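You operate a simulated robot arm through the tools that you are given. There is no shell and no other tool. Be economical: measure what you need, move in short steps, check, and stop when the job is done.

The job below is to be done with a simulated robot arm. You get a single attempt, and the scene is never put back.

## Task
Grease the silver bearing in the bearing packer as the stroke card says.
Fine: clamp it with the packer lever, fingers off the shoe; full strokes of the plunger; lever up, bearing on the clean tray.
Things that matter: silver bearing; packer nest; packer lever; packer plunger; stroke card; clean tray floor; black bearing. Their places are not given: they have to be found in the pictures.

It is judged by the outcome, as a careful person would: the job done as asked, and still so three seconds after it is handed in. It fails if anything else is knocked over, pushed out of place, dropped, spilled or broken.

## Robot
A 7-joint arm with a two-finger parallel gripper, fixed in place. Base frame: the origin is at the foot of the arm, x ahead of it, y to its left, z up; the work surface is at about z = 0. Readings come in mm, degrees, newtons and seconds.
With the tool pointing down near the work surface it reaches from about 240 to 620 mm from the base axis. Its first joint turns from -66.0 to 66.0 degrees. Payload 2.6 kg.
Tool frame: the origin (TCP) lies between the finger pads and is the grasp point; the fingertips stand 30 mm ahead of it; z points along the fingers, y is the line along which they close. Largest opening 94 mm; finger width 28, thickness 10; the body of the gripper, 50 by 96 mm, starts 55 mm behind the TCP.
Orientation is told as [roll, pitch, yaw] about the base's x, y, z axes, in that order, counted from this pose: with the fingers straight down and closing along the base's y, the tool's x points along the base's -x, its y along +y and its z along -z.

## Interface
- The arm moves only by the tool drive_tool. Its argument "commands" is a list that holds one entry, the list of rows, each a list of 7 numbers: the shift along the tool's x, y, z in units of 40 mm (1.0 is 40 mm), then the turn, a rotation vector about the tool's x, y, z in units of 5 degrees (1.0 is 5 degrees), then the finger opening in mm, from 0 to 94. In form: [[[x, y, z, wx, wy, wz, claw], ...]]. A call has 1 to 8 rows; each row shifts and turns the commanded pose from where the row before left it, along the tool's axes as they then stand. A call with a number of a shift or a turn outside -1 to 1 is refused whole. Rows are played at 5 a second. More than 50 mm and 8.6 degrees between two rows, or a gripper value outside its range, and nothing of the call is played. Where a pose cannot be reached the arm comes as near as it can. A force on the tool above 70 N (or 10 N above the force at the start of the call, whichever is more), or a blocked arm, ends the call early, and 0.2 s more pass. Each finger travels about 72 mm/s and halts on what it meets, pressing with about 33 N; the grip force reading is that of the motor and also rises with nothing between the fingers. The clock runs only during rows and for 0.2 s after the last one: add rows that do not move to give the fingers time. It gives the time, the measured TCP pose, the force on the tool (base axes), the opening and the grip force at its end, in the units of the frame above (readings bear some noise).
- Cameras (640 x 400 px; columns grow to the right, rows downward): "scene" is fixed at [35.3, 423.4, 575.5]; the picture's right is [-0.81, -0.59, 0.00], its down [-0.28, 0.38, -0.88] and it looks along [0.52, -0.71, -0.47] (base axes); focal length 265 px, centre (320, 200). "wrist" rides on the gripper at [-37, 0, -58] in the tool frame; the picture's right is [0.00, -1.00, 0.00], its down [0.97, 0.00, -0.24] and it looks along [0.24, 0.00, 0.97] (tool axes); focal length 218 px, centre (320, 200).
- get_image(camera): a new picture of that camera. No time passes.
- probe_pixels(camera, pixels): there is no depth. For up to 12 entries [column, row, z] of the newest picture of that camera ("zoom" is the newest enlarged one), the place [x, y] in the base frame at which the ray of that pixel passes the height z, good to about 2 mm. No time passes.
- enlarge(camera, box): a new picture of the part [left, top, right, bottom] of that camera's present view, enlarged. No time passes.
- sign_off(): hands the job in; it is judged then, once.

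Go step by step. Measure first, check grasps and placings, and put right what went wrong. The budget is 80 turns and 38 pictures, counting those below and the enlarged ones. Unless the task says otherwise, let go and move clear before handing in, and close with one line.

The tools are called after ">>>" as name(argument=value, ...) on one line, values as JSON. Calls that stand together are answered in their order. drive_tool: Moves the arm, as the interface text tells. Its arguments: {"type":"object","properties":{"commands":{"type":"array","items":{"type":"array","items":{"type":"array","items":{"type":"number"}}}}},"required":["commands"]} The other tools are called the same way: get_image (camera) takes a picture; probe_pixels (camera, pixels) gives the place at which the rays of pixels pass given heights; enlarge (camera, box) takes an enlarged picture of a part of a camera's view; sign_off () hands the job in.

At the start:

```text
time: 0.0
position: [294.7, -16.6, 431.1]
tcp_rot: [-0.1, 0.0, 0.0]
wrist_force: [-0.6, -0.7, 0.5]
finger_gap: 94.1
grasp_force: 0.1
```

scene: 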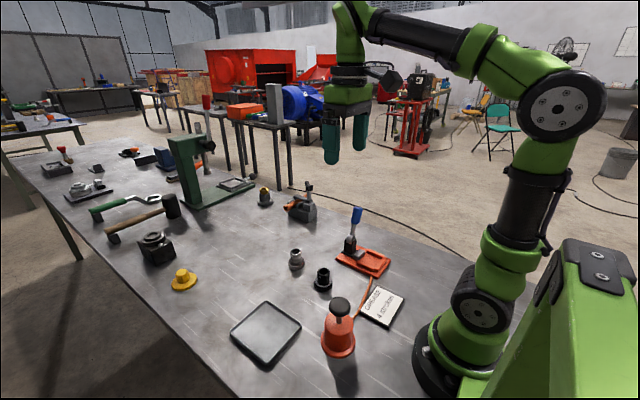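
wrist: 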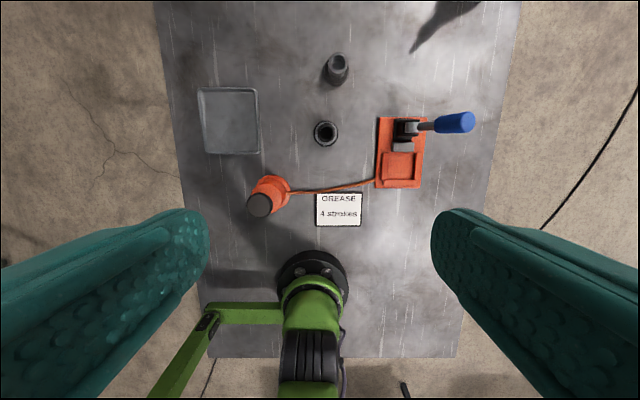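

The card at wrist (338,208) reads "GREASE 4 strokes"; the packer with blue lever is at (400,150), the plunger pot at (265,195), the tray at (228,120), and two bearings at (337,68) and (325,133). I'll enlarge to tell them apart.

>>> enlarge(camera="wrist", box=[190, 40, 490, 230])

>>> enlarge(camera="scene", box=[220, 190, 420, 370])

```text
2.11 times, centred on (340, 135) of wrist
```

zoom: 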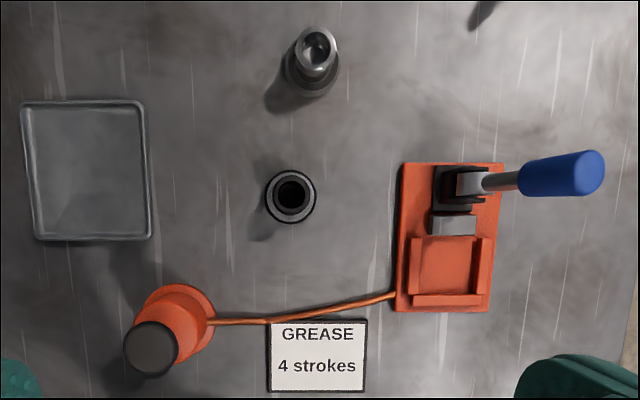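

```text
2.22 times, centred on (320, 280) of scene
```

zoom: 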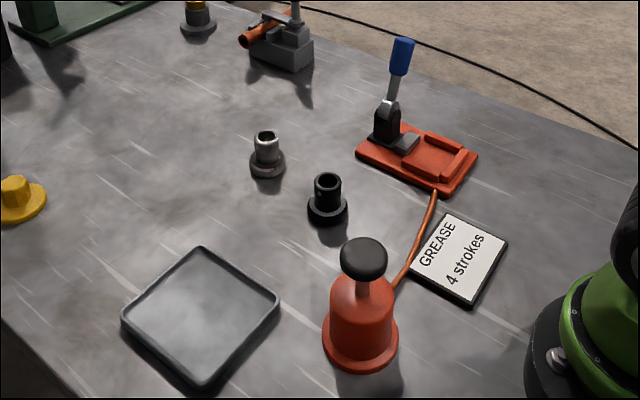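

I'll probe key points in both views to triangulate heights.

>>> probe_pixels(camera="wrist", pixels=[[338.5, 62.5, 0], [338.5, 62.5, 45], [337, 73, 0], [325.5, 133, 0], [325.5, 133, 40], [402, 167, 0], [402, 167, 20], [455, 122, 100], [455, 122, 140], [258, 206, 80], [258, 206, 110], [230, 121, 0]])

>>> probe_pixels(camera="zoom", pixels=[[266, 137, 45], [266, 137, 30], [267, 165, 0], [327, 181, 40], [327, 210, 0], [434, 160, 15], [403, 45, 100], [403, 45, 140], [363, 252, 80], [363, 252, 110], [360, 345, 0], [200, 315, 0]])

```text
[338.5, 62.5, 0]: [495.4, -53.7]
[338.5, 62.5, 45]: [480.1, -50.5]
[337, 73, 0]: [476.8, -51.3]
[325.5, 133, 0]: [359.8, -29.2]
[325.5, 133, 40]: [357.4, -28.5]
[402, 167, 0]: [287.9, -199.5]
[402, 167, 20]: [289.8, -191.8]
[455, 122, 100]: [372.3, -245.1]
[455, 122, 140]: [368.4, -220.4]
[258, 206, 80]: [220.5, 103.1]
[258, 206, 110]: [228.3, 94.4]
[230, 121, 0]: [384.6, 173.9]
```

```text
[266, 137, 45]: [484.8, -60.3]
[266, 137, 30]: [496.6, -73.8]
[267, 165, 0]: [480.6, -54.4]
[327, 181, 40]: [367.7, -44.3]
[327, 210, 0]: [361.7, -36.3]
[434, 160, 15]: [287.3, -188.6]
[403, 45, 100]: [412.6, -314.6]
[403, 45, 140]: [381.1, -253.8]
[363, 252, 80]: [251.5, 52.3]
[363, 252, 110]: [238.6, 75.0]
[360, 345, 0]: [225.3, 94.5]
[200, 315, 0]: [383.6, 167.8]
```

Card: 4 strokes. Silver bearing is near (478,-51), ~50 mm tall; packer nest near (288,-193), the lever at about (360,-197), plunger at about (229,93). Moving over the packer for a closer look.

>>> drive_tool(commands=[[[0, -0.85, 0.3, 0, 0, 0, 94], [0, -0.85, 0.3, 0, 0, 0, 94], [0, -0.85, 0.3, 0, 0, 0, 94], [0, -0.85, 0.3, 0, 0, 0, 94], [0, -0.85, 0.3, 0, 0, 0, 94], [0, 0, 0, 0, 0, 0, 94]]])

>>> enlarge(camera="wrist", box=[200, 30, 440, 180])

>>> enlarge(camera="scene", box=[320, 195, 420, 285])

```text
time: 1.4
position: [294.9, -185.8, 370.0]
tcp_rot: [0.0, 0.0, 0.1]
wrist_force: [0.2, 0.5, 0.0]
finger_gap: 93.8
grasp_force: 0.1
```

```text
2.67 times, centred on (320, 105) of wrist
```

zoom: 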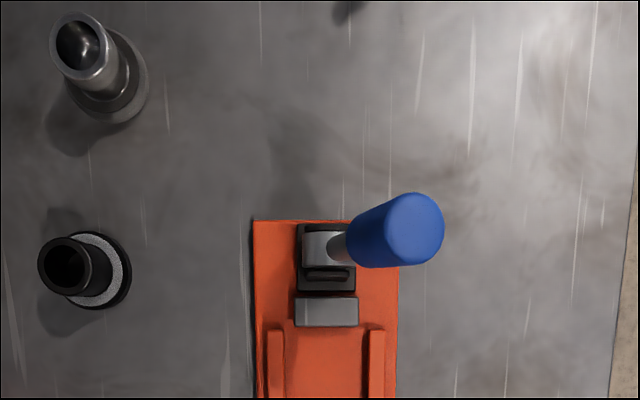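

```text
4.44 times, centred on (370, 240) of scene
```

zoom: 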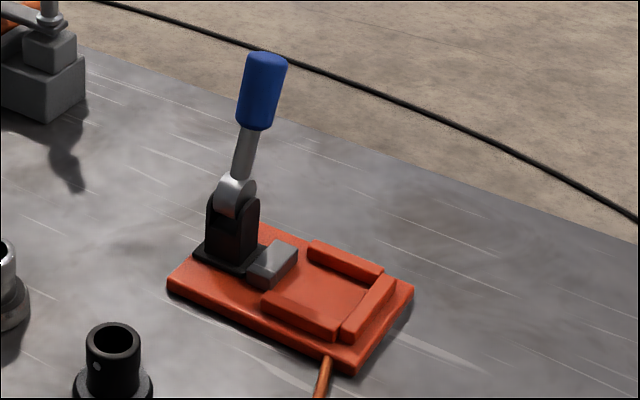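

The lever appears to lean towards -y from a clevis behind the shoe. I'll triangulate its ends and the nest.

>>> get_image(camera="wrist")

>>> probe_pixels(camera="zoom", pixels=[[267, 58, 180], [267, 58, 140], [255, 122, 100], [255, 122, 140], [236, 190, 60], [236, 190, 80], [273, 262, 20], [168, 285, 0], [355, 375, 0], [414, 290, 10], [300, 335, 20], [325, 290, 12]])

>>> probe_pixels(camera="wrist", pixels=[[355.6, 115.5, 180], [355.6, 115.5, 140], [335, 120, 100], [335, 120, 140], [321, 122.6, 60], [321, 122.6, 80]])

```text
31 pictures are left
```

wrist: 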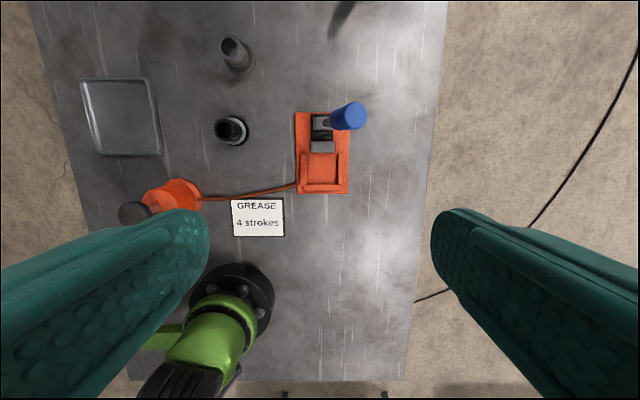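

```text
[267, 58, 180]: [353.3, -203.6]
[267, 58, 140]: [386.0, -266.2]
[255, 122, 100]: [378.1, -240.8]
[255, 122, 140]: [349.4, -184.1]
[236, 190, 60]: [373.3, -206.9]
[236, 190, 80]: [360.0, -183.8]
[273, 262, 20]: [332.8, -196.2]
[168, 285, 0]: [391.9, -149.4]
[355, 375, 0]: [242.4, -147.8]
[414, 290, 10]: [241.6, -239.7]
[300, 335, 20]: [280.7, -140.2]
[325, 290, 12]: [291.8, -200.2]
```

```text
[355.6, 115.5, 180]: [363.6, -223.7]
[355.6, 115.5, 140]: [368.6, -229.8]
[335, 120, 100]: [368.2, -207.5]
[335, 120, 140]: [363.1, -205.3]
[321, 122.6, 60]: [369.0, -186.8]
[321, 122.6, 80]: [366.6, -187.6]
```

Lever: pivot ≈(366,-187,77), tip ≈(364,-226,166), so it swings in the y–z plane. Now a close look at the nest and the silver bearing from above.

>>> enlarge(camera="wrist", box=[270, 145, 380, 205])

```text
5.82 times, centred on (325, 175) of wrist
```

zoom: 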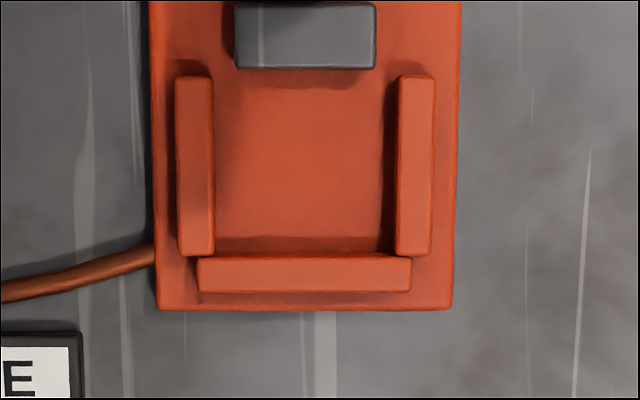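

>>> probe_pixels(camera="zoom", pixels=[[214, 170, 22], [397, 170, 22], [306, 257, 22], [306, 69, 22], [176, 170, 22], [434, 170, 22], [306, 291, 22], [155, 170, 12], [455, 170, 12], [306, 310, 12], [306, 4, 22], [306, 160, 12]])

>>> drive_tool(commands=[[[-0.8, 0.8, 0.4, 0, 0, 0, 94], [-0.8, 0.8, 0.4, 0, 0, 0, 94], [-0.8, 0.8, 0.4, 0, 0, 0, 94], [-0.8, 0.8, 0.4, 0, 0, 0, 94], [0, 0, 0, 0, 0, 0, 94]]])

>>> get_image(camera="wrist")

```text
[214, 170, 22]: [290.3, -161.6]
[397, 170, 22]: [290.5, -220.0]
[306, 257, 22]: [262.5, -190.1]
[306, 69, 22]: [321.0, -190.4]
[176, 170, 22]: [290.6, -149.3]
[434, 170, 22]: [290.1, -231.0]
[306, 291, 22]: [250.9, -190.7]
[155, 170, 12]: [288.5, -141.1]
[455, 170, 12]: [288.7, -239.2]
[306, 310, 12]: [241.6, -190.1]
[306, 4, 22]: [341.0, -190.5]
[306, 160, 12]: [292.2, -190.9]
```

```text
time: 2.6
position: [422.3, -55.9, 307.4]
tcp_rot: [0.0, 0.0, 0.0]
wrist_force: [-0.4, -0.3, -0.6]
finger_gap: 93.7
grasp_force: 0.0
```

```text
29 pictures are left
```

wrist: 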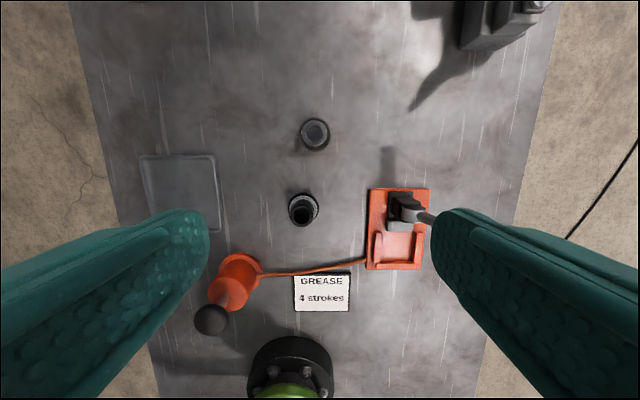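

>>> enlarge(camera="wrist", box=[280, 105, 350, 150])

>>> enlarge(camera="scene", box=[280, 235, 350, 295])

```text
8.89 times, centred on (315, 128) of wrist
```

zoom: 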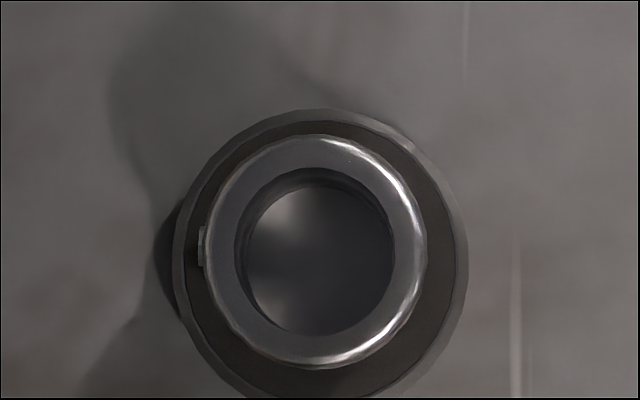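

```text
6.67 times, centred on (315, 265) of scene
```

zoom: 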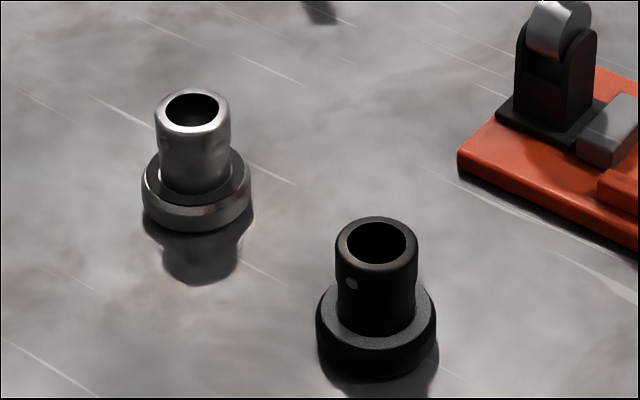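

>>> probe_pixels(camera="zoom", pixels=[[192, 111, 50], [192, 111, 60], [196, 192, 15], [197, 205, 0], [142, 195, 10], [251, 195, 10], [157, 130, 45], [230, 130, 45]])

>>> probe_pixels(camera="wrist", pixels=[[315, 133.4, 50], [315, 133.4, 60], [315, 134.5, 10], [298.9, 134, 10], [332.2, 134, 10], [302.4, 133.4, 55], [327.4, 133.4, 55]])

```text
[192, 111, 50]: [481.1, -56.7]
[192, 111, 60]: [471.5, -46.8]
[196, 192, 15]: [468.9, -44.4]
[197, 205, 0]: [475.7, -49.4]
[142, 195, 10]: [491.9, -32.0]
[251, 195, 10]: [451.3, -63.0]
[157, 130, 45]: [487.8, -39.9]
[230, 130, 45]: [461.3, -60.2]
```

```text
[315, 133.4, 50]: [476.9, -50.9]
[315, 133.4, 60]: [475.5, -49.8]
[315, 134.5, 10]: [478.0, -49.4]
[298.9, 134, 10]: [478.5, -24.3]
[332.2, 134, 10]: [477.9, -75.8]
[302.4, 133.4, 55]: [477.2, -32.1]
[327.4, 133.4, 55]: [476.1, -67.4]
```

Silver bearing at (477,-50), top z≈55, tube Ø≈35, flange Ø≈51; nest is ≈58 wide, centred about (291,-190.5). Moving above the bearing.

>>> drive_tool(commands=[[[-0.68, 0.07, 0.9, 0, 0, 0, 80], [-0.68, 0.07, 0.9, 0, 0, 0, 80], [0, 0, 0.9, 0, 0, 0, 80], [0, 0, 0.9, 0, 0, 0, 80], [0, 0, 0.9, 0, 0, 0, 80], [0, 0, 0.6, 0, 0, 0, 80], [0, 0, 0, 0, 0, 0, 80]]])

>>> get_image(camera="wrist")

```text
time: 4.2
position: [476.9, -52.5, 100.7]
tcp_rot: [0.0, 0.0, 0.0]
wrist_force: [0.6, -0.9, 0.0]
finger_gap: 80.1
grasp_force: 0.0
```

```text
26 pictures are left
```

wrist: 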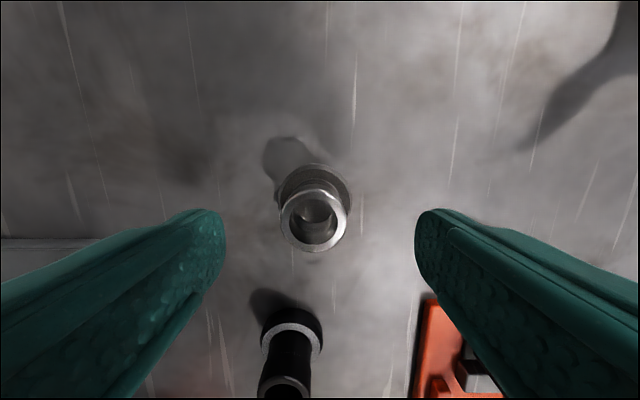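

Bearing top centre at (314,217), so about 2.7 mm to +y. Correcting, descending to z≈50 and closing.

>>> drive_tool(commands=[[[0, 0.067, 0.63, 0, 0, 0, 80], [0, 0, 0.63, 0, 0, 0, 80], [0, 0, 0, 0, 0, 0, 80]]])

>>> drive_tool(commands=[[[0, 0, 0, 0, 0, 0, 50], [0, 0, 0, 0, 0, 0, 28], [0, 0, 0, 0, 0, 0, 28], [0, 0, 0, 0, 0, 0, 28]]])

>>> get_image(camera="wrist")

```text
time: 5.0
position: [477.2, -50.2, 52.0]
tcp_rot: [-0.1, 0.0, 0.1]
wrist_force: [0.8, 0.2, 0.0]
finger_gap: 80.3
grasp_force: 0.1
```

```text
time: 6.0
position: [476.9, -49.3, 51.5]
tcp_rot: [-0.1, 0.0, 0.0]
wrist_force: [0.0, 0.7, 0.6]
finger_gap: 33.7
grasp_force: 33.3
```

```text
25 pictures are left
```

wrist: 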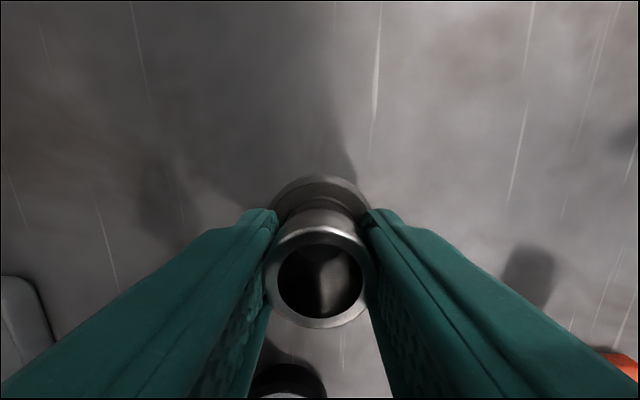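

Gripped at 33.7 mm around the tube. Lifting 90 mm and moving in -x first, then -y to above the nest.

>>> drive_tool(commands=[[[0, 0, -0.5, 0, 0, 0, 28], [0, 0, -0.9, 0, 0, 0, 28], [0, 0, -0.9, 0, 0, 0, 28], [0.9, 0, 0, 0, 0, 0, 28], [0.9, 0, 0, 0, 0, 0, 28], [0.95, 0, 0, 0, 0, 0, 28], [0.95, 0, 0, 0, 0, 0, 28], [0.95, 0, 0, 0, 0, 0, 28]]])

>>> drive_tool(commands=[[[0, -0.9, 0, 0, 0, 0, 28], [0, -0.9, 0, 0, 0, 0, 28], [0, -0.9, 0, 0, 0, 0, 28], [0, -0.82, 0, 0, 0, 0, 28], [0, 0, 0, 0, 0, 0, 28]]])

>>> get_image(camera="wrist")

>>> enlarge(camera="scene", box=[300, 160, 440, 290])

```text
time: 7.8
position: [290.7, -50.7, 143.2]
tcp_rot: [-0.1, 0.0, 0.0]
wrist_force: [-0.3, -0.2, -2.6]
finger_gap: 33.5
grasp_force: 33.3
```

```text
time: 9.0
position: [291.3, -189.6, 144.6]
tcp_rot: [0.0, -0.1, 0.0]
wrist_force: [-0.9, 0.7, -3.0]
finger_gap: 33.4
grasp_force: 32.9
```

```text
24 pictures are left
```

wrist: 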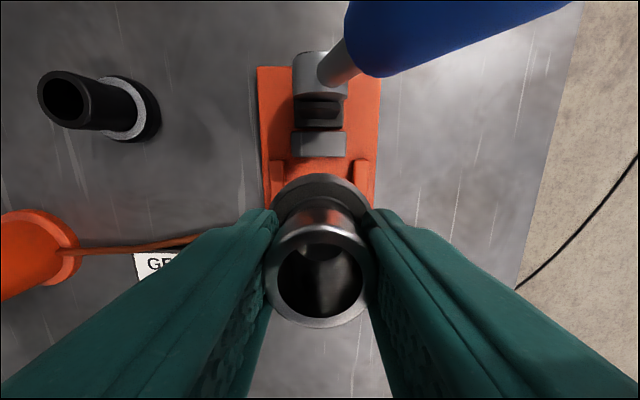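

```text
3.08 times, centred on (370, 225) of scene
```

zoom: 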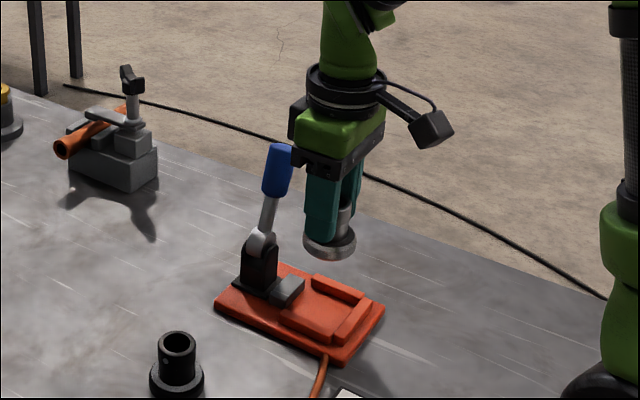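

Bearing is centred over the nest (rails at columns ~278 and ~362, shoe centre 319). Descending slowly to just above the floor.

>>> drive_tool(commands=[[[0.03, 0, 0.6, 0, 0, 0, 28], [0, 0, 0.6, 0, 0, 0, 28], [0, 0, 0.35, 0, 0, 0, 28], [0, 0, 0, 0, 0, 0, 28]]])

>>> get_image(camera="wrist")

>>> enlarge(camera="scene", box=[320, 180, 420, 290])

```text
time: 10.0
position: [289.0, -190.3, 83.8]
tcp_rot: [0.0, -0.1, 0.0]
wrist_force: [0.8, 0.0, -2.5]
finger_gap: 33.4
grasp_force: 33.2
```

```text
22 pictures are left
```

wrist: 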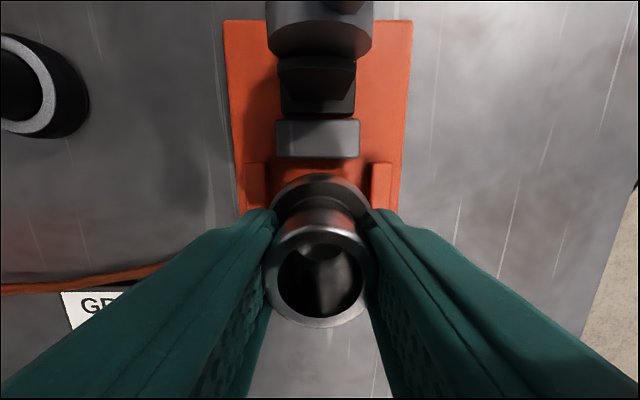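

```text
3.64 times, centred on (370, 235) of scene
```

zoom: 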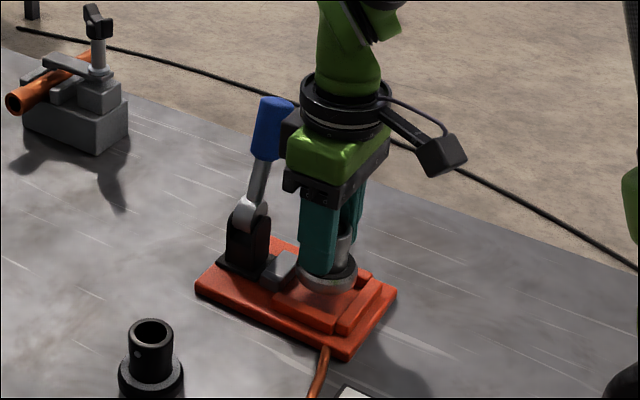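

Still centred. Lowering the last ~21 mm gently.

>>> drive_tool(commands=[[[0, 0.015, 0.2, 0, 0, 0, 28], [0, 0, 0.15, 0, 0, 0, 28], [0, 0, 0.1, 0, 0, 0, 28], [0, 0, 0.05, 0, 0, 0, 28], [0, 0, 0, 0, 0, 0, 28]]])

>>> get_image(camera="wrist")

```text
time: 11.2
position: [288.4, -190.8, 63.5]
tcp_rot: [0.1, 0.0, 0.0]
wrist_force: [-1.8, 1.4, 4.2]
finger_gap: 33.6
grasp_force: 33.3
```

```text
20 pictures are left
```

wrist: 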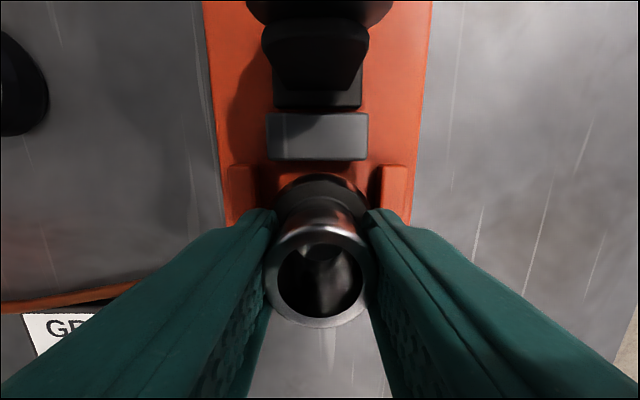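

Force went from -2.5 to +4.2 N: the bearing sits on the nest floor between the rails. Releasing and rising.

>>> drive_tool(commands=[[[0, 0, 0, 0, 0, 0, 45], [0, 0, 0, 0, 0, 0, 60], [0, 0, 0, 0, 0, 0, 60], [0, 0, -0.6, 0, 0, 0, 60], [0, 0, -0.9, 0, 0, 0, 60], [0, 0, -0.9, 0, 0, 0, 60], [0, 0, -0.9, 0, 0, 0, 60], [0, 0, -0.9, 0, 0, 0, 60]]])

>>> get_image(camera="wrist")

>>> enlarge(camera="scene", box=[320, 195, 420, 285])

```text
time: 13.0
position: [291.2, -190.6, 232.4]
tcp_rot: [-0.1, 0.0, 0.0]
wrist_force: [-0.3, 0.2, 0.9]
finger_gap: 59.9
grasp_force: 0.0
```

```text
19 pictures are left
```

wrist: 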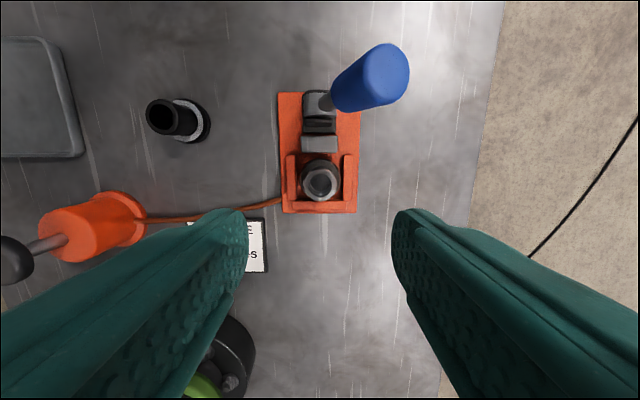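

```text
4.44 times, centred on (370, 240) of scene
```

zoom: 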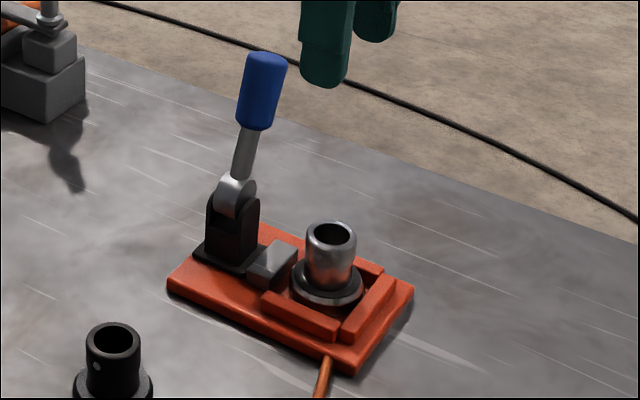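

Bearing stands square in the nest (scene zoom (332,265)). Now the lever: I'll close the fingers, come in on its +y side near the pivot plane x≈364, and push gently towards -y/down to find its travel.

>>> drive_tool(commands=[[[-0.6, 0.1, 0, 0, 0, 0, 20], [-0.6, 0.1, 0, 0, 0, 0, 0], [-0.62, 0.115, 0, 0, 0, 0, 0], [0, 0, 0.65, 0, 0, 0, 0], [0, 0, 0.65, 0, 0, 0, 0], [0, 0, 0, 0, 0, 0, 0]]])

>>> enlarge(camera="scene", box=[310, 180, 410, 270])

```text
time: 14.4
position: [361.0, -179.7, 180.0]
tcp_rot: [0.0, 0.0, 0.0]
wrist_force: [0.0, 0.3, -0.7]
finger_gap: 0.0
grasp_force: 32.8
```

```text
4.44 times, centred on (360, 225) of scene
```

zoom: 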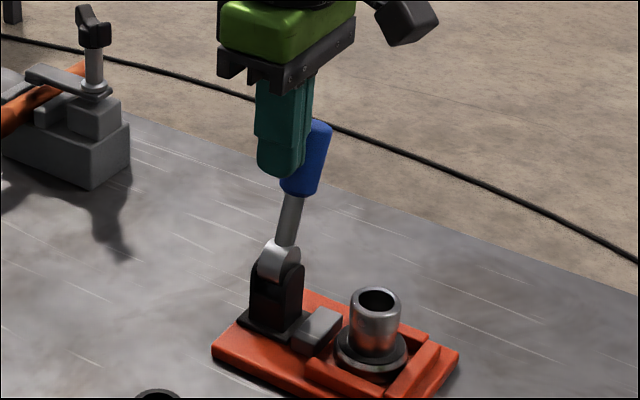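

Finger is beside the handle. Pushing toward -y in small steps and watching the force.

>>> drive_tool(commands=[[[0, -0.2, 0, 0, 0, 0, 0], [0, -0.2, 0, 0, 0, 0, 0], [0, -0.1, 0, 0, 0, 0, 0], [0, -0.1, 0.03, 0, 0, 0, 0], [0, -0.1, 0.03, 0, 0, 0, 0]]])

```text
time: 15.6
position: [364.0, -207.6, 176.0]
tcp_rot: [0.0, -0.1, 0.1]
wrist_force: [0.7, 0.9, 0.6]
finger_gap: 0.3
grasp_force: 32.6
```

>>> drive_tool(commands=[[[0, -0.15, 0.05, 0, 0, 0, 0], [0, -0.15, 0.08, 0, 0, 0, 0], [0, 0, 0, 0, 0, 0, 0]]])

>>> enlarge(camera="scene", box=[310, 180, 410, 270])

```text
time: 16.4
position: [363.0, -217.8, 172.5]
tcp_rot: [0.0, -0.1, 0.1]
wrist_force: [-0.5, -0.3, 0.9]
finger_gap: 0.1
grasp_force: 33.0
```

```text
4.44 times, centred on (360, 225) of scene
```

zoom: 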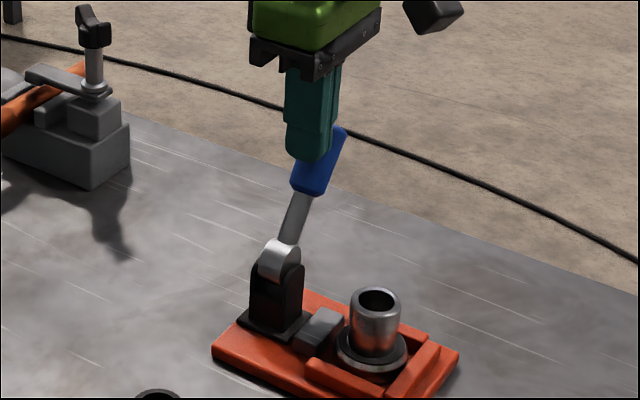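

The lever follows freely towards -y and the shoe begins to advance. Continuing along the arc.

>>> drive_tool(commands=[[[0, -0.22, 0.15, 0, 0, 0, 0], [0, -0.22, 0.17, 0, 0, 0, 0], [0, -0.18, 0.19, 0, 0, 0, 0], [0, -0.17, 0.2, 0, 0, 0, 0], [0, 0, 0, 0, 0, 0, 0]]])

>>> enlarge(camera="scene", box=[310, 180, 410, 270])

```text
time: 17.6
position: [363.5, -248.8, 142.3]
tcp_rot: [0.1, 0.0, 0.0]
wrist_force: [0.3, 1.2, 0.1]
finger_gap: 0.1
grasp_force: 33.2
```

```text
4.44 times, centred on (360, 225) of scene
```

zoom: 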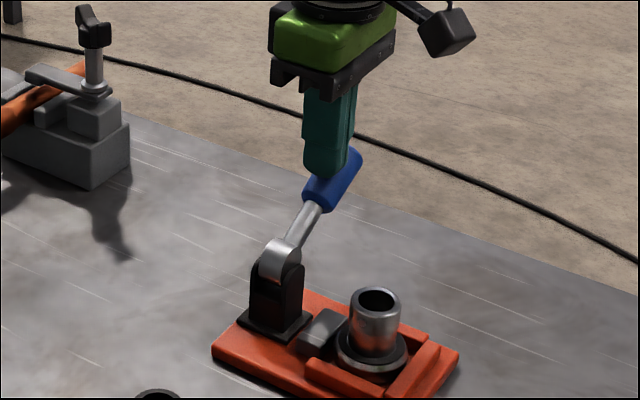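

Shoe is visibly advancing to the flange. Continuing down until resistance.

>>> drive_tool(commands=[[[0, -0.1, 0.16, 0, 0, 0, 0], [0, -0.08, 0.16, 0, 0, 0, 0], [0, -0.07, 0.16, 0, 0, 0, 0], [0, -0.06, 0.16, 0, 0, 0, 0], [0, 0, 0, 0, 0, 0, 0]]])

>>> enlarge(camera="scene", box=[310, 180, 410, 270])

```text
time: 18.8
position: [363.3, -262.3, 118.5]
tcp_rot: [0.1, 0.0, 0.0]
wrist_force: [-1.0, -0.6, -0.1]
finger_gap: 0.1
grasp_force: 33.2
```

```text
4.44 times, centred on (360, 225) of scene
```

zoom: 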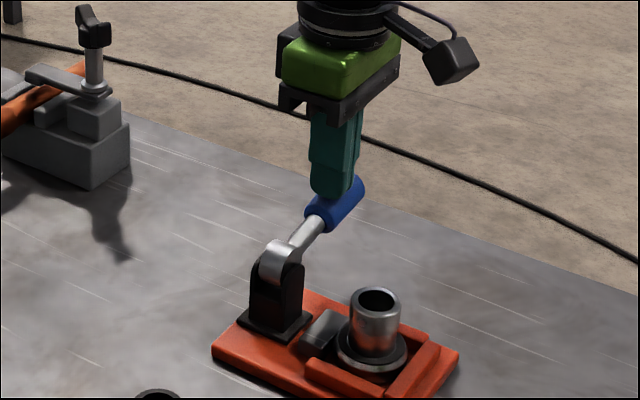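

>>> drive_tool(commands=[[[0, -0.02, 0.15, 0, 0, 0, 0], [0, 0, 0.15, 0, 0, 0, 0], [0, 0, 0.15, 0, 0, 0, 0], [0, 0, 0, 0, 0, 0, 0]]])

>>> enlarge(camera="scene", box=[310, 180, 410, 270])

```text
time: 19.7
position: [363.8, -264.4, 106.4]
tcp_rot: [-0.2, -0.5, -0.3]
wrist_force: [-5.0, 3.6, 14.7]
finger_gap: 0.2
grasp_force: 32.6
stopped in row 4: the force on the tool passed its limit (the readings are from after the stop); the commanded pose is now the measured one
```

```text
4.44 times, centred on (360, 225) of scene
```

zoom: 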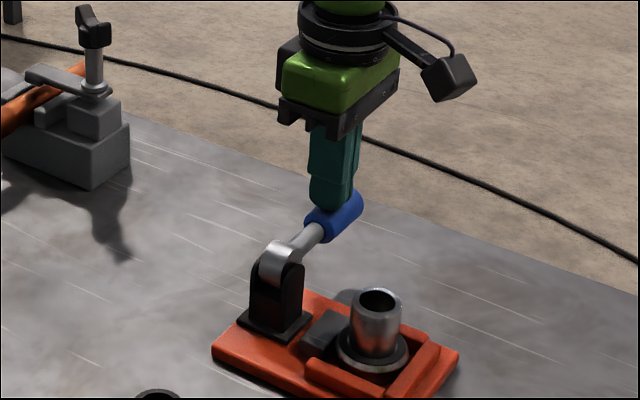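

The lever came to a firm stop (force limit), horizontal. Rising clear and checking the clamp holds from above.

>>> drive_tool(commands=[[[0, 0, -0.7, 0, 0, 0, 0], [0, 0, -0.9, 0, 0, 0, 0], [0, 0, -0.9, 0, 0, 0, 0], [0.6, 0.6, -0.8, 0, 0, 0, 0], [0.6, 0.6, -0.4, 0, 0, 0, 0], [0.6, 0.6, 0, 0, 0, 0, 0], [0, 0, 0, 0, 0, 0, 0]]])

>>> enlarge(camera="wrist", box=[240, 60, 420, 200])

```text
time: 21.3
position: [293.9, -190.3, 251.5]
tcp_rot: [-0.3, -0.4, -0.3]
wrist_force: [-0.1, -0.3, 0.4]
finger_gap: 0.0
grasp_force: 32.7
```

```text
2.86 times, centred on (330, 130) of wrist
```

zoom: 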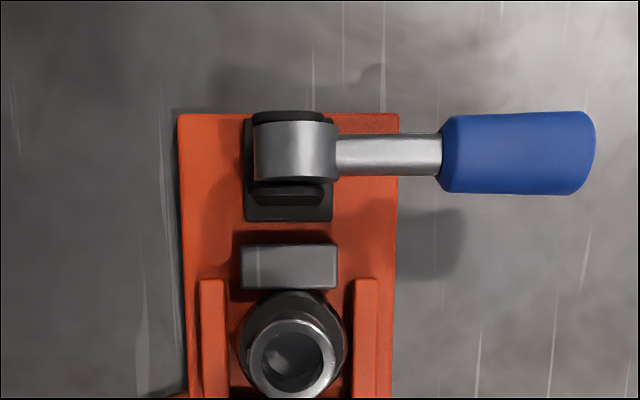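

Lever is down, shoe against the flange, bearing clamped. Next the plunger: knob ≈(232,89), top ≈z 130. Moving above it.

>>> drive_tool(commands=[[[0.2, 0.95, 0, 0, 0, 0, 0], [0.2, 0.95, 0, 0, 0, 0, 0], [0.2, 0.95, 0, 0, 0, 0, 0], [0.2, 0.95, 0, 0, 0, 0, 0], [0.2, 0.95, 0, 0, 0, 0, 0], [0.2, 0.95, 0, 0, 0, 0, 0], [0.2, 0.95, 0, 0, 0, 0, 0], [0.13, 0.33, 0, 0, 0, 0, 0]]])

>>> drive_tool(commands=[[[0, 0, 0, 0, 0, 0, 0]]])

>>> enlarge(camera="scene", box=[280, 230, 420, 370])

>>> get_image(camera="wrist")

```text
time: 23.1
position: [230.2, 86.9, 252.4]
tcp_rot: [-0.4, -0.4, -0.2]
wrist_force: [-0.1, -0.3, -0.1]
finger_gap: 0.1
grasp_force: 32.9
```

```text
time: 23.5
position: [231.0, 86.7, 252.1]
tcp_rot: [-0.2, -0.4, -0.3]
wrist_force: [0.5, 0.4, -0.1]
finger_gap: 0.2
grasp_force: 33.3
```

```text
2.86 times, centred on (350, 300) of scene
```

zoom: 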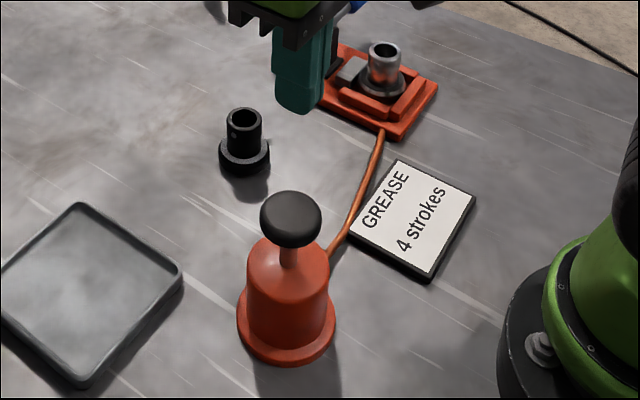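

```text
10 pictures are left
```

wrist: 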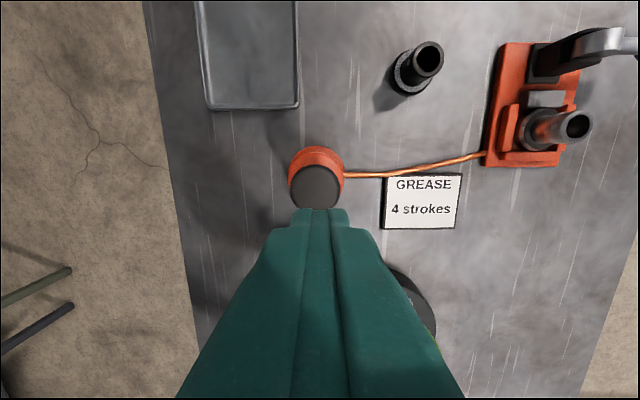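

Knob centre at wrist (316,187) → about (233,90). Adjusting and descending to just above it.

>>> drive_tool(commands=[[[-0.04, 0.075, 0.7, 0, 0, 0, 0], [0, 0, 0.7, 0, 0, 0, 0], [0, 0, 0.5, 0, 0, 0, 0], [0, 0, 0, 0, 0, 0, 0]]])

>>> enlarge(camera="scene", box=[280, 230, 420, 370])

```text
time: 24.5
position: [232.3, 90.6, 177.4]
tcp_rot: [-0.2, -0.4, -0.3]
wrist_force: [-0.6, 0.5, -0.4]
finger_gap: 0.0
grasp_force: 33.1
```

```text
2.86 times, centred on (350, 300) of scene
```

zoom: 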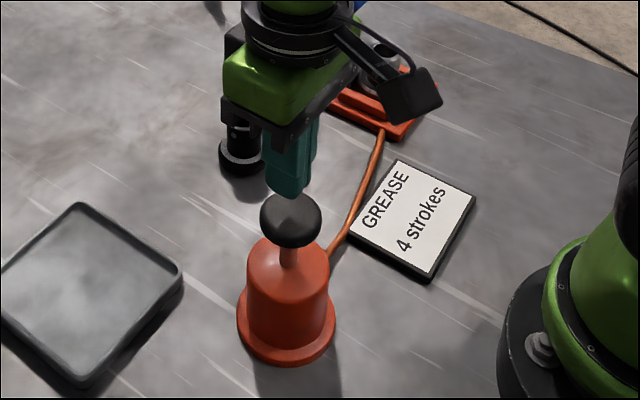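

Aligned over the knob. First slow press to find contact and the bottom.

>>> drive_tool(commands=[[[0, 0, 0.15, 0, 0, 0, 0], [0, 0, 0.15, 0, 0, 0, 0], [0, 0, 0.12, 0, 0, 0, 0], [0, 0, 0.12, 0, 0, 0, 0]]])

```text
time: 25.5
position: [233.9, 90.6, 154.4]
tcp_rot: [-0.1, -0.4, -0.3]
wrist_force: [-0.4, 0.9, 0.6]
finger_gap: 0.1
grasp_force: 32.8
```

>>> drive_tool(commands=[[[0, 0, 0.12, 0, 0, 0, 0], [0, 0, 0.12, 0, 0, 0, 0], [0, 0, 0.12, 0, 0, 0, 0]]])

>>> enlarge(camera="scene", box=[280, 230, 420, 370])

```text
time: 26.3
position: [234.0, 90.4, 140.0]
tcp_rot: [-0.2, -0.5, -0.2]
wrist_force: [-0.7, -0.8, 0.6]
finger_gap: 0.0
grasp_force: 32.9
```

```text
2.86 times, centred on (350, 300) of scene
```

zoom: 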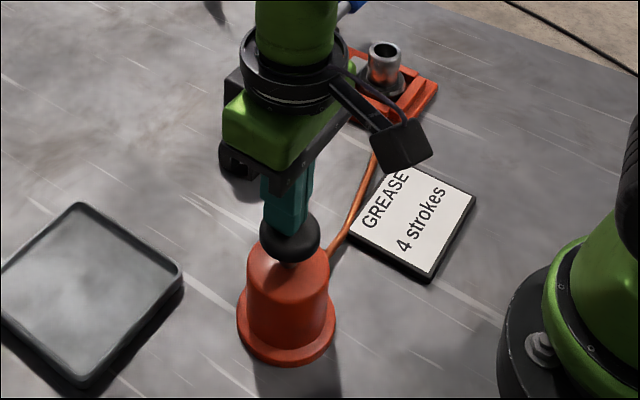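

The plunger is going down with the finger, a little rod left. Pressing on to the bottom stop.

>>> drive_tool(commands=[[[0, 0, 0.1, 0, 0, 0, 0], [0, 0, 0.1, 0, 0, 0, 0], [0, 0, 0.1, 0, 0, 0, 0], [0, 0, 0.1, 0, 0, 0, 0], [0, 0, 0.1, 0, 0, 0, 0]]])

```text
time: 27.6
position: [235.9, 92.8, 123.0]
tcp_rot: [0.1, -0.9, -0.6]
wrist_force: [-9.8, -2.9, 45.5]
finger_gap: 0.1
grasp_force: 32.4
stopped in row 5: the force on the tool passed its limit (the readings are from after the stop); the commanded pose is now the measured one
```

Bottom reached at TCP z≈123. Rising fully, and checking that the plunger springs back.

>>> drive_tool(commands=[[[0, 0, -0.4, 0, 0, 0, 0], [0.05, -0.05, -0.5, 0, 0.1, 0, 0], [0, 0, -0.5, 0, 0, 0, 0], [0, 0, 0, 0, 0, 0, 0], [0, 0, 0, 0, 0, 0, 0]]])

>>> enlarge(camera="scene", box=[280, 200, 420, 370])

```text
time: 28.8
position: [234.1, 90.1, 177.2]
tcp_rot: [-0.1, 0.2, -0.4]
wrist_force: [-0.6, 0.0, 0.0]
finger_gap: 0.0
grasp_force: 33.0
```

```text
2.35 times, centred on (350, 285) of scene
```

zoom: 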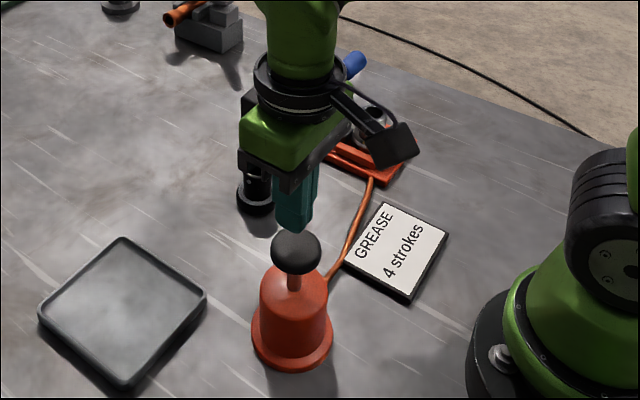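

Plunger returned fully up: stroke 1 of 4 done, pot in place. Stroke 2.

>>> drive_tool(commands=[[[0, 0, 0.3, 0, 0, 0, 0], [0, 0, 0.3, 0, 0, 0, 0], [0, 0, 0.25, 0, 0, 0, 0], [0, 0, 0.25, 0, 0, 0, 0], [0, 0, 0.15, 0, 0, 0, 0], [0, 0, 0.1, 0, 0, 0, 0], [0, 0, 0.1, 0, 0, 0, 0], [0, 0, 0, 0, 0, 0, 0]]])

>>> drive_tool(commands=[[[0, 0, -0.4, 0, 0, 0, 0], [0, 0, -0.5, 0, 0, 0, 0], [0, 0, -0.5, 0, 0, 0, 0], [0, 0, 0, 0, 0, 0, 0], [0, 0, 0, 0, 0, 0, 0]]])

```text
time: 30.4
position: [234.4, 90.2, 123.9]
tcp_rot: [0.0, -0.5, -0.6]
wrist_force: [-14.1, -6.0, 44.3]
finger_gap: 0.0
grasp_force: 33.0
stopped in row 8: the force on the tool passed its limit (the readings are from after the stop); the commanded pose is now the measured one
```

```text
time: 31.6
position: [231.0, 90.0, 177.5]
tcp_rot: [-0.1, -0.1, -0.6]
wrist_force: [0.4, -0.6, -0.2]
finger_gap: 0.0
grasp_force: 33.1
```

Stroke 2 bottomed at z≈124 and came back up. Stroke 3.

>>> drive_tool(commands=[[[-0.04, 0, 0.3, 0, 0, 0, 0], [0, 0, 0.3, 0, 0, 0, 0], [0, 0, 0.25, 0, 0, 0, 0], [0, 0, 0.25, 0, 0, 0, 0], [0, 0, 0.15, 0, 0, 0, 0], [0, 0, 0.1, 0, 0, 0, 0], [0, 0, 0.1, 0, 0, 0, 0], [0, 0, 0, 0, 0, 0, 0]]])

>>> drive_tool(commands=[[[0, 0, -0.4, 0, 0, 0, 0], [0, 0, -0.5, 0, 0, 0, 0], [0, 0, -0.5, 0, 0, 0, 0], [0, 0, 0, 0, 0, 0, 0], [0, 0, 0, 0, 0, 0, 0]]])

```text
time: 33.4
position: [235.2, 89.3, 123.0]
tcp_rot: [0.2, -0.5, -0.8]
wrist_force: [-8.0, -2.3, 44.6]
finger_gap: 0.0
grasp_force: 33.4
stopped in row 8: the force on the tool passed its limit (the readings are from after the stop); the commanded pose is now the measured one
```

```text
time: 34.6
position: [234.3, 88.8, 175.3]
tcp_rot: [0.0, -0.1, -0.6]
wrist_force: [0.6, 0.5, -0.4]
finger_gap: 0.1
grasp_force: 33.3
```

Stroke 3 done likewise. Stroke 4, the last one, then rising well clear.

>>> drive_tool(commands=[[[0, 0.02, 0.3, 0, 0, 0, 0], [0, 0, 0.3, 0, 0, 0, 0], [0, 0, 0.25, 0, 0, 0, 0], [0, 0, 0.25, 0, 0, 0, 0], [0, 0, 0.1, 0, 0, 0, 0], [0, 0, 0.1, 0, 0, 0, 0], [0, 0, 0.1, 0, 0, 0, 0], [0, 0, 0, 0, 0, 0, 0]]])

>>> drive_tool(commands=[[[0, 0, -0.4, 0, 0, 0, 0], [0, 0, -0.6, 0, 0, 0, 0], [0, 0, -0.8, 0, 0, 0, 0], [0, 0, -0.8, 0, 0, 0, 0], [0, 0, -0.5, 0, 0, 0.1, 0], [0, 0, 0, 0, 0, 0, 0]]])

>>> get_image(camera="scene")

```text
time: 36.4
position: [234.2, 90.1, 122.4]
tcp_rot: [0.0, -0.1, -0.8]
wrist_force: [-16.3, -10.0, 56.8]
finger_gap: 0.1
grasp_force: 32.5
```

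```text
time: 37.8
position: [234.8, 90.8, 245.0]
tcp_rot: [0.0, -0.1, -1.1]
wrist_force: [0.7, 0.4, -0.6]
finger_gap: 0.0
grasp_force: 32.5
```

```text
6 pictures are left
```

scene: 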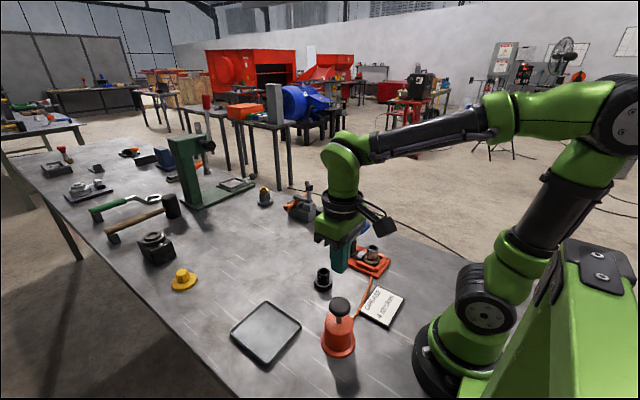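

All four strokes done, everything in place, plunger up. Next, raise the lever: I'll go over it, yaw -90° so the fingers straddle the handle, grip it and carry it up along its arc.

>>> drive_tool(commands=[[[-0.3, -0.9, 0, 0, 0, -0.2, 0], [-0.4, -0.9, 0, 0, 0, 0, 0], [-0.4, -0.9, 0, 0, 0, 0, 10], [-0.4, -0.9, 0, 0, 0, 0, 20], [-0.4, -0.9, 0, 0, 0, 0, 30], [-0.4, -0.9, 0, 0, 0, 0, 40], [-0.4, -0.9, 0, 0, 0, 0, 50], [-0.4, -0.9, 0, 0, 0, 0, 56]]])

>>> drive_tool(commands=[[[-0.1, -0.9, 0, 0, 0, 0, 56], [0, -0.7, 0, 0, 0, 0, 56], [0, 0, 0, 0, 0, 1, 56], [0, 0, 0, 0, 0, 1, 56], [0, 0, 0, 0, 0, 1, 56], [0, 0, 0, 0, 0, 1, 56], [0, 0, 0, 0, 0, 1, 56], [0, 0, 0, 0, 0, 1, 56]]])

>>> drive_tool(commands=[[[0, 0, 0, 0, 0, 1, 56], [0, 0, 0, 0, 0, 1, 56], [0, 0, 0, 0, 0, 1, 56], [0, 0, 0, 0, 0, 1, 56], [0, 0, 0, 0, 0, 1, 56], [0, 0, 0, 0, 0, 1, 56], [0, 0, 0, 0, 0, 1, 56], [0, 0, 0, 0, 0, 1, 56]]])

>>> drive_tool(commands=[[[0, 0, 0, 0, 0, 1, 56], [0, 0, 0, 0, 0, 1, 56], [0, 0, 0, 0, 0, 1, 56], [0, 0, 0, 0, 0, 1, 56], [0, 0, 0, 0, 0, 0, 56]]])

```text
time: 39.6
position: [356.0, -198.4, 245.0]
tcp_rot: [0.0, -0.1, -0.2]
wrist_force: [0.3, -0.3, 0.8]
finger_gap: 55.8
grasp_force: 0.1
```

```text
time: 41.4
position: [361.5, -261.4, 246.2]
tcp_rot: [0.2, -0.1, -30.2]
wrist_force: [-0.4, 0.6, 0.1]
finger_gap: 56.0
grasp_force: 0.0
```

```text
time: 43.2
position: [359.4, -261.6, 245.7]
tcp_rot: [0.1, -0.1, -70.3]
wrist_force: [0.0, -0.4, -0.5]
finger_gap: 56.1
grasp_force: 0.1
```

```text
time: 44.4
position: [360.2, -261.8, 245.6]
tcp_rot: [0.0, -0.1, -90.2]
wrist_force: [-0.3, -0.2, -0.2]
finger_gap: 56.0
grasp_force: 0.0
```

>>> get_image(camera="wrist")

```text
5 pictures are left
```

wrist: 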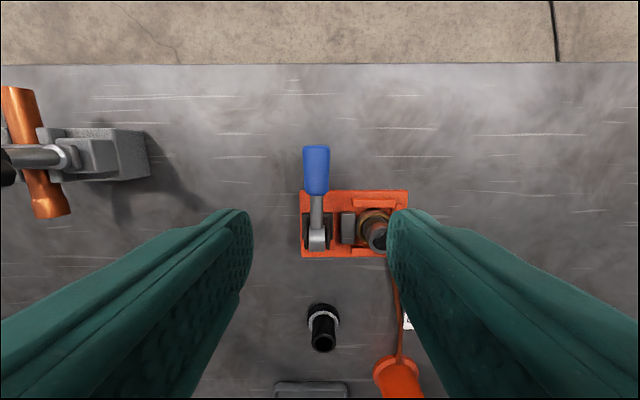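

>>> probe_pixels(camera="wrist", pixels=[[316, 148, 70], [316, 172, 70], [316, 194, 70], [303, 172, 70], [330, 172, 70], [317, 240, 85]])

```text
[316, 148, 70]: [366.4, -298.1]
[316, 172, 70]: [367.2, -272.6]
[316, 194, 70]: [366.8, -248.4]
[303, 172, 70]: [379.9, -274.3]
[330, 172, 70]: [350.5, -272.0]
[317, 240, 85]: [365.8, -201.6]
```

Handle centre ≈(366,-272), axis z≈64. Descending around it with fingers at x±28 and closing.

>>> drive_tool(commands=[[[-0.25, 0.15, 0.8, 0, 0, 0, 56], [0, 0, 0.8, 0, 0, 0, 56], [0, 0, 0.8, 0, 0, 0, 56], [0, 0, 0.8, 0, 0, 0, 56], [0, 0, 0.7, 0, 0, 0, 56], [0, 0, 0.52, 0, 0, 0, 56], [0, 0, 0, 0, 0, 0, 56]]])

>>> drive_tool(commands=[[[0, 0, 0, 0, 0, 0, 40], [0, 0, 0, 0, 0, 0, 30], [0, 0, 0, 0, 0, 0, 18], [0, 0, 0, 0, 0, 0, 18]]])

```text
time: 46.0
position: [365.4, -272.6, 67.2]
tcp_rot: [0.1, 0.0, -90.2]
wrist_force: [-0.2, -1.2, 0.6]
finger_gap: 55.9
grasp_force: 0.0
```

```text
time: 47.0
position: [364.9, -272.6, 67.9]
tcp_rot: [-0.2, 0.2, -90.3]
wrist_force: [-20.7, 5.2, 7.5]
finger_gap: 31.8
grasp_force: 45.2
```

Gripped (gap 31.8 at the ~30 mm handle), slight side force; shifting 1 mm to -x and lifting along the arc in small steps.

>>> drive_tool(commands=[[[0, -0.03, 0, 0, 0, 0, 18], [0, 0, -0.22, 0, 0, 0, 18], [0, 0, -0.23, 0, 0, 0, 18], [0.04, 0, -0.22, 0, 0, 0, 18], [0.05, 0, -0.22, 0, 0, 0, 18], [0, 0, 0, 0, 0, 0, 18]]])

```text
time: 48.4
position: [365.1, -268.5, 104.3]
tcp_rot: [0.0, 0.1, -90.3]
wrist_force: [-11.5, 1.5, -17.9]
finger_gap: 28.3
grasp_force: 45.0
```

>>> drive_tool(commands=[[[0.08, -0.02, -0.21, 0, 0, 0, 18], [0.1, 0, -0.2, 0, 0, 0, 18], [0.12, 0, -0.19, 0, 0, 0, 18], [0.14, 0, -0.17, 0, 0, 0, 18], [0, 0, 0, 0, 0, 0, 18]]])

>>> enlarge(camera="scene", box=[310, 180, 410, 270])

```text
time: 49.6
position: [364.8, -253.0, 135.2]
tcp_rot: [0.2, -0.2, -90.3]
wrist_force: [-6.6, -15.3, -6.9]
finger_gap: 28.5
grasp_force: 44.9
```

```text
4.44 times, centred on (360, 225) of scene
```

zoom: 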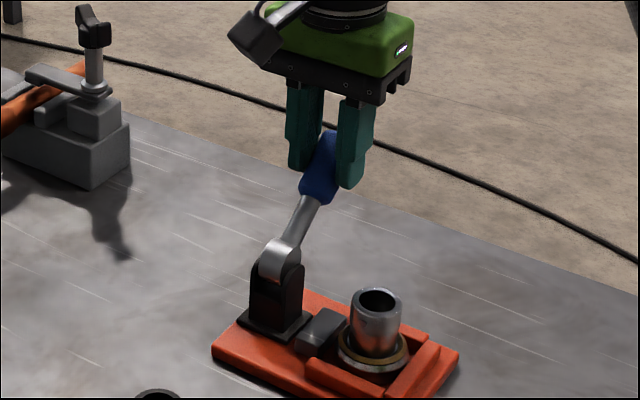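

Lever follows up and the bearing shows a grease ring. Continuing to the upper stop.

>>> drive_tool(commands=[[[0.16, 0, -0.16, 0, 0, 0, 18], [0.17, 0, -0.14, 0, 0, 0, 18], [0.19, 0, -0.12, 0, 0, 0, 18], [0.2, 0, -0.1, 0, 0, 0, 18], [0, 0, 0, 0, 0, 0, 18]]])

```text
time: 50.8
position: [364.8, -226.0, 156.6]
tcp_rot: [0.2, -0.6, -90.2]
wrist_force: [-4.3, -21.7, 6.1]
finger_gap: 28.2
grasp_force: 45.0
```

>>> drive_tool(commands=[[[0.08, 0, -0.02, 0, 0, 0, 18], [0.06, 0, 0, 0, 0, 0, 18], [0, 0, 0, 0, 0, 0, 18]]])

```text
time: 51.6
position: [365.4, -220.1, 158.6]
tcp_rot: [0.4, -0.7, -90.2]
wrist_force: [-1.1, -22.6, 18.0]
finger_gap: 28.1
grasp_force: 44.3
```

>>> drive_tool(commands=[[[0.08, 0, 0, 0, 0, 0, 18], [0, 0, 0, 0, 0, 0, 18]]])

```text
time: 52.2
position: [365.7, -218.0, 157.5]
tcp_rot: [0.3, -0.7, -90.1]
wrist_force: [-1.9, -23.6, 19.2]
finger_gap: 28.4
grasp_force: 44.9
```

Lever is back at its original upright angle (~22°). Releasing, rising and looking.

>>> drive_tool(commands=[[[0, 0, 0, 0, 0, 0, 40], [0, 0, 0, 0, 0, 0, 60], [0, 0, 0, 0, 0, 0, 60], [0, 0, -0.7, 0, 0, 0, 60], [0, 0, -0.9, 0, 0, 0, 60], [0, 0, -0.9, 0, 0, 0, 60]]])

>>> enlarge(camera="scene", box=[320, 195, 420, 285])

```text
time: 53.6
position: [363.2, -212.9, 256.2]
tcp_rot: [0.1, 0.0, -90.2]
wrist_force: [0.1, 0.3, -0.3]
finger_gap: 59.8
grasp_force: 0.1
```

```text
4.44 times, centred on (370, 240) of scene
```

zoom: 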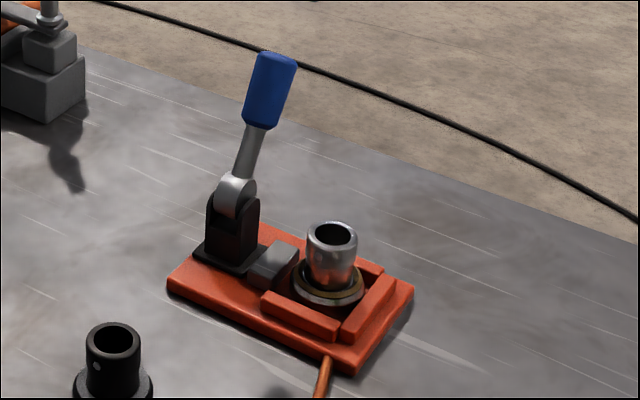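

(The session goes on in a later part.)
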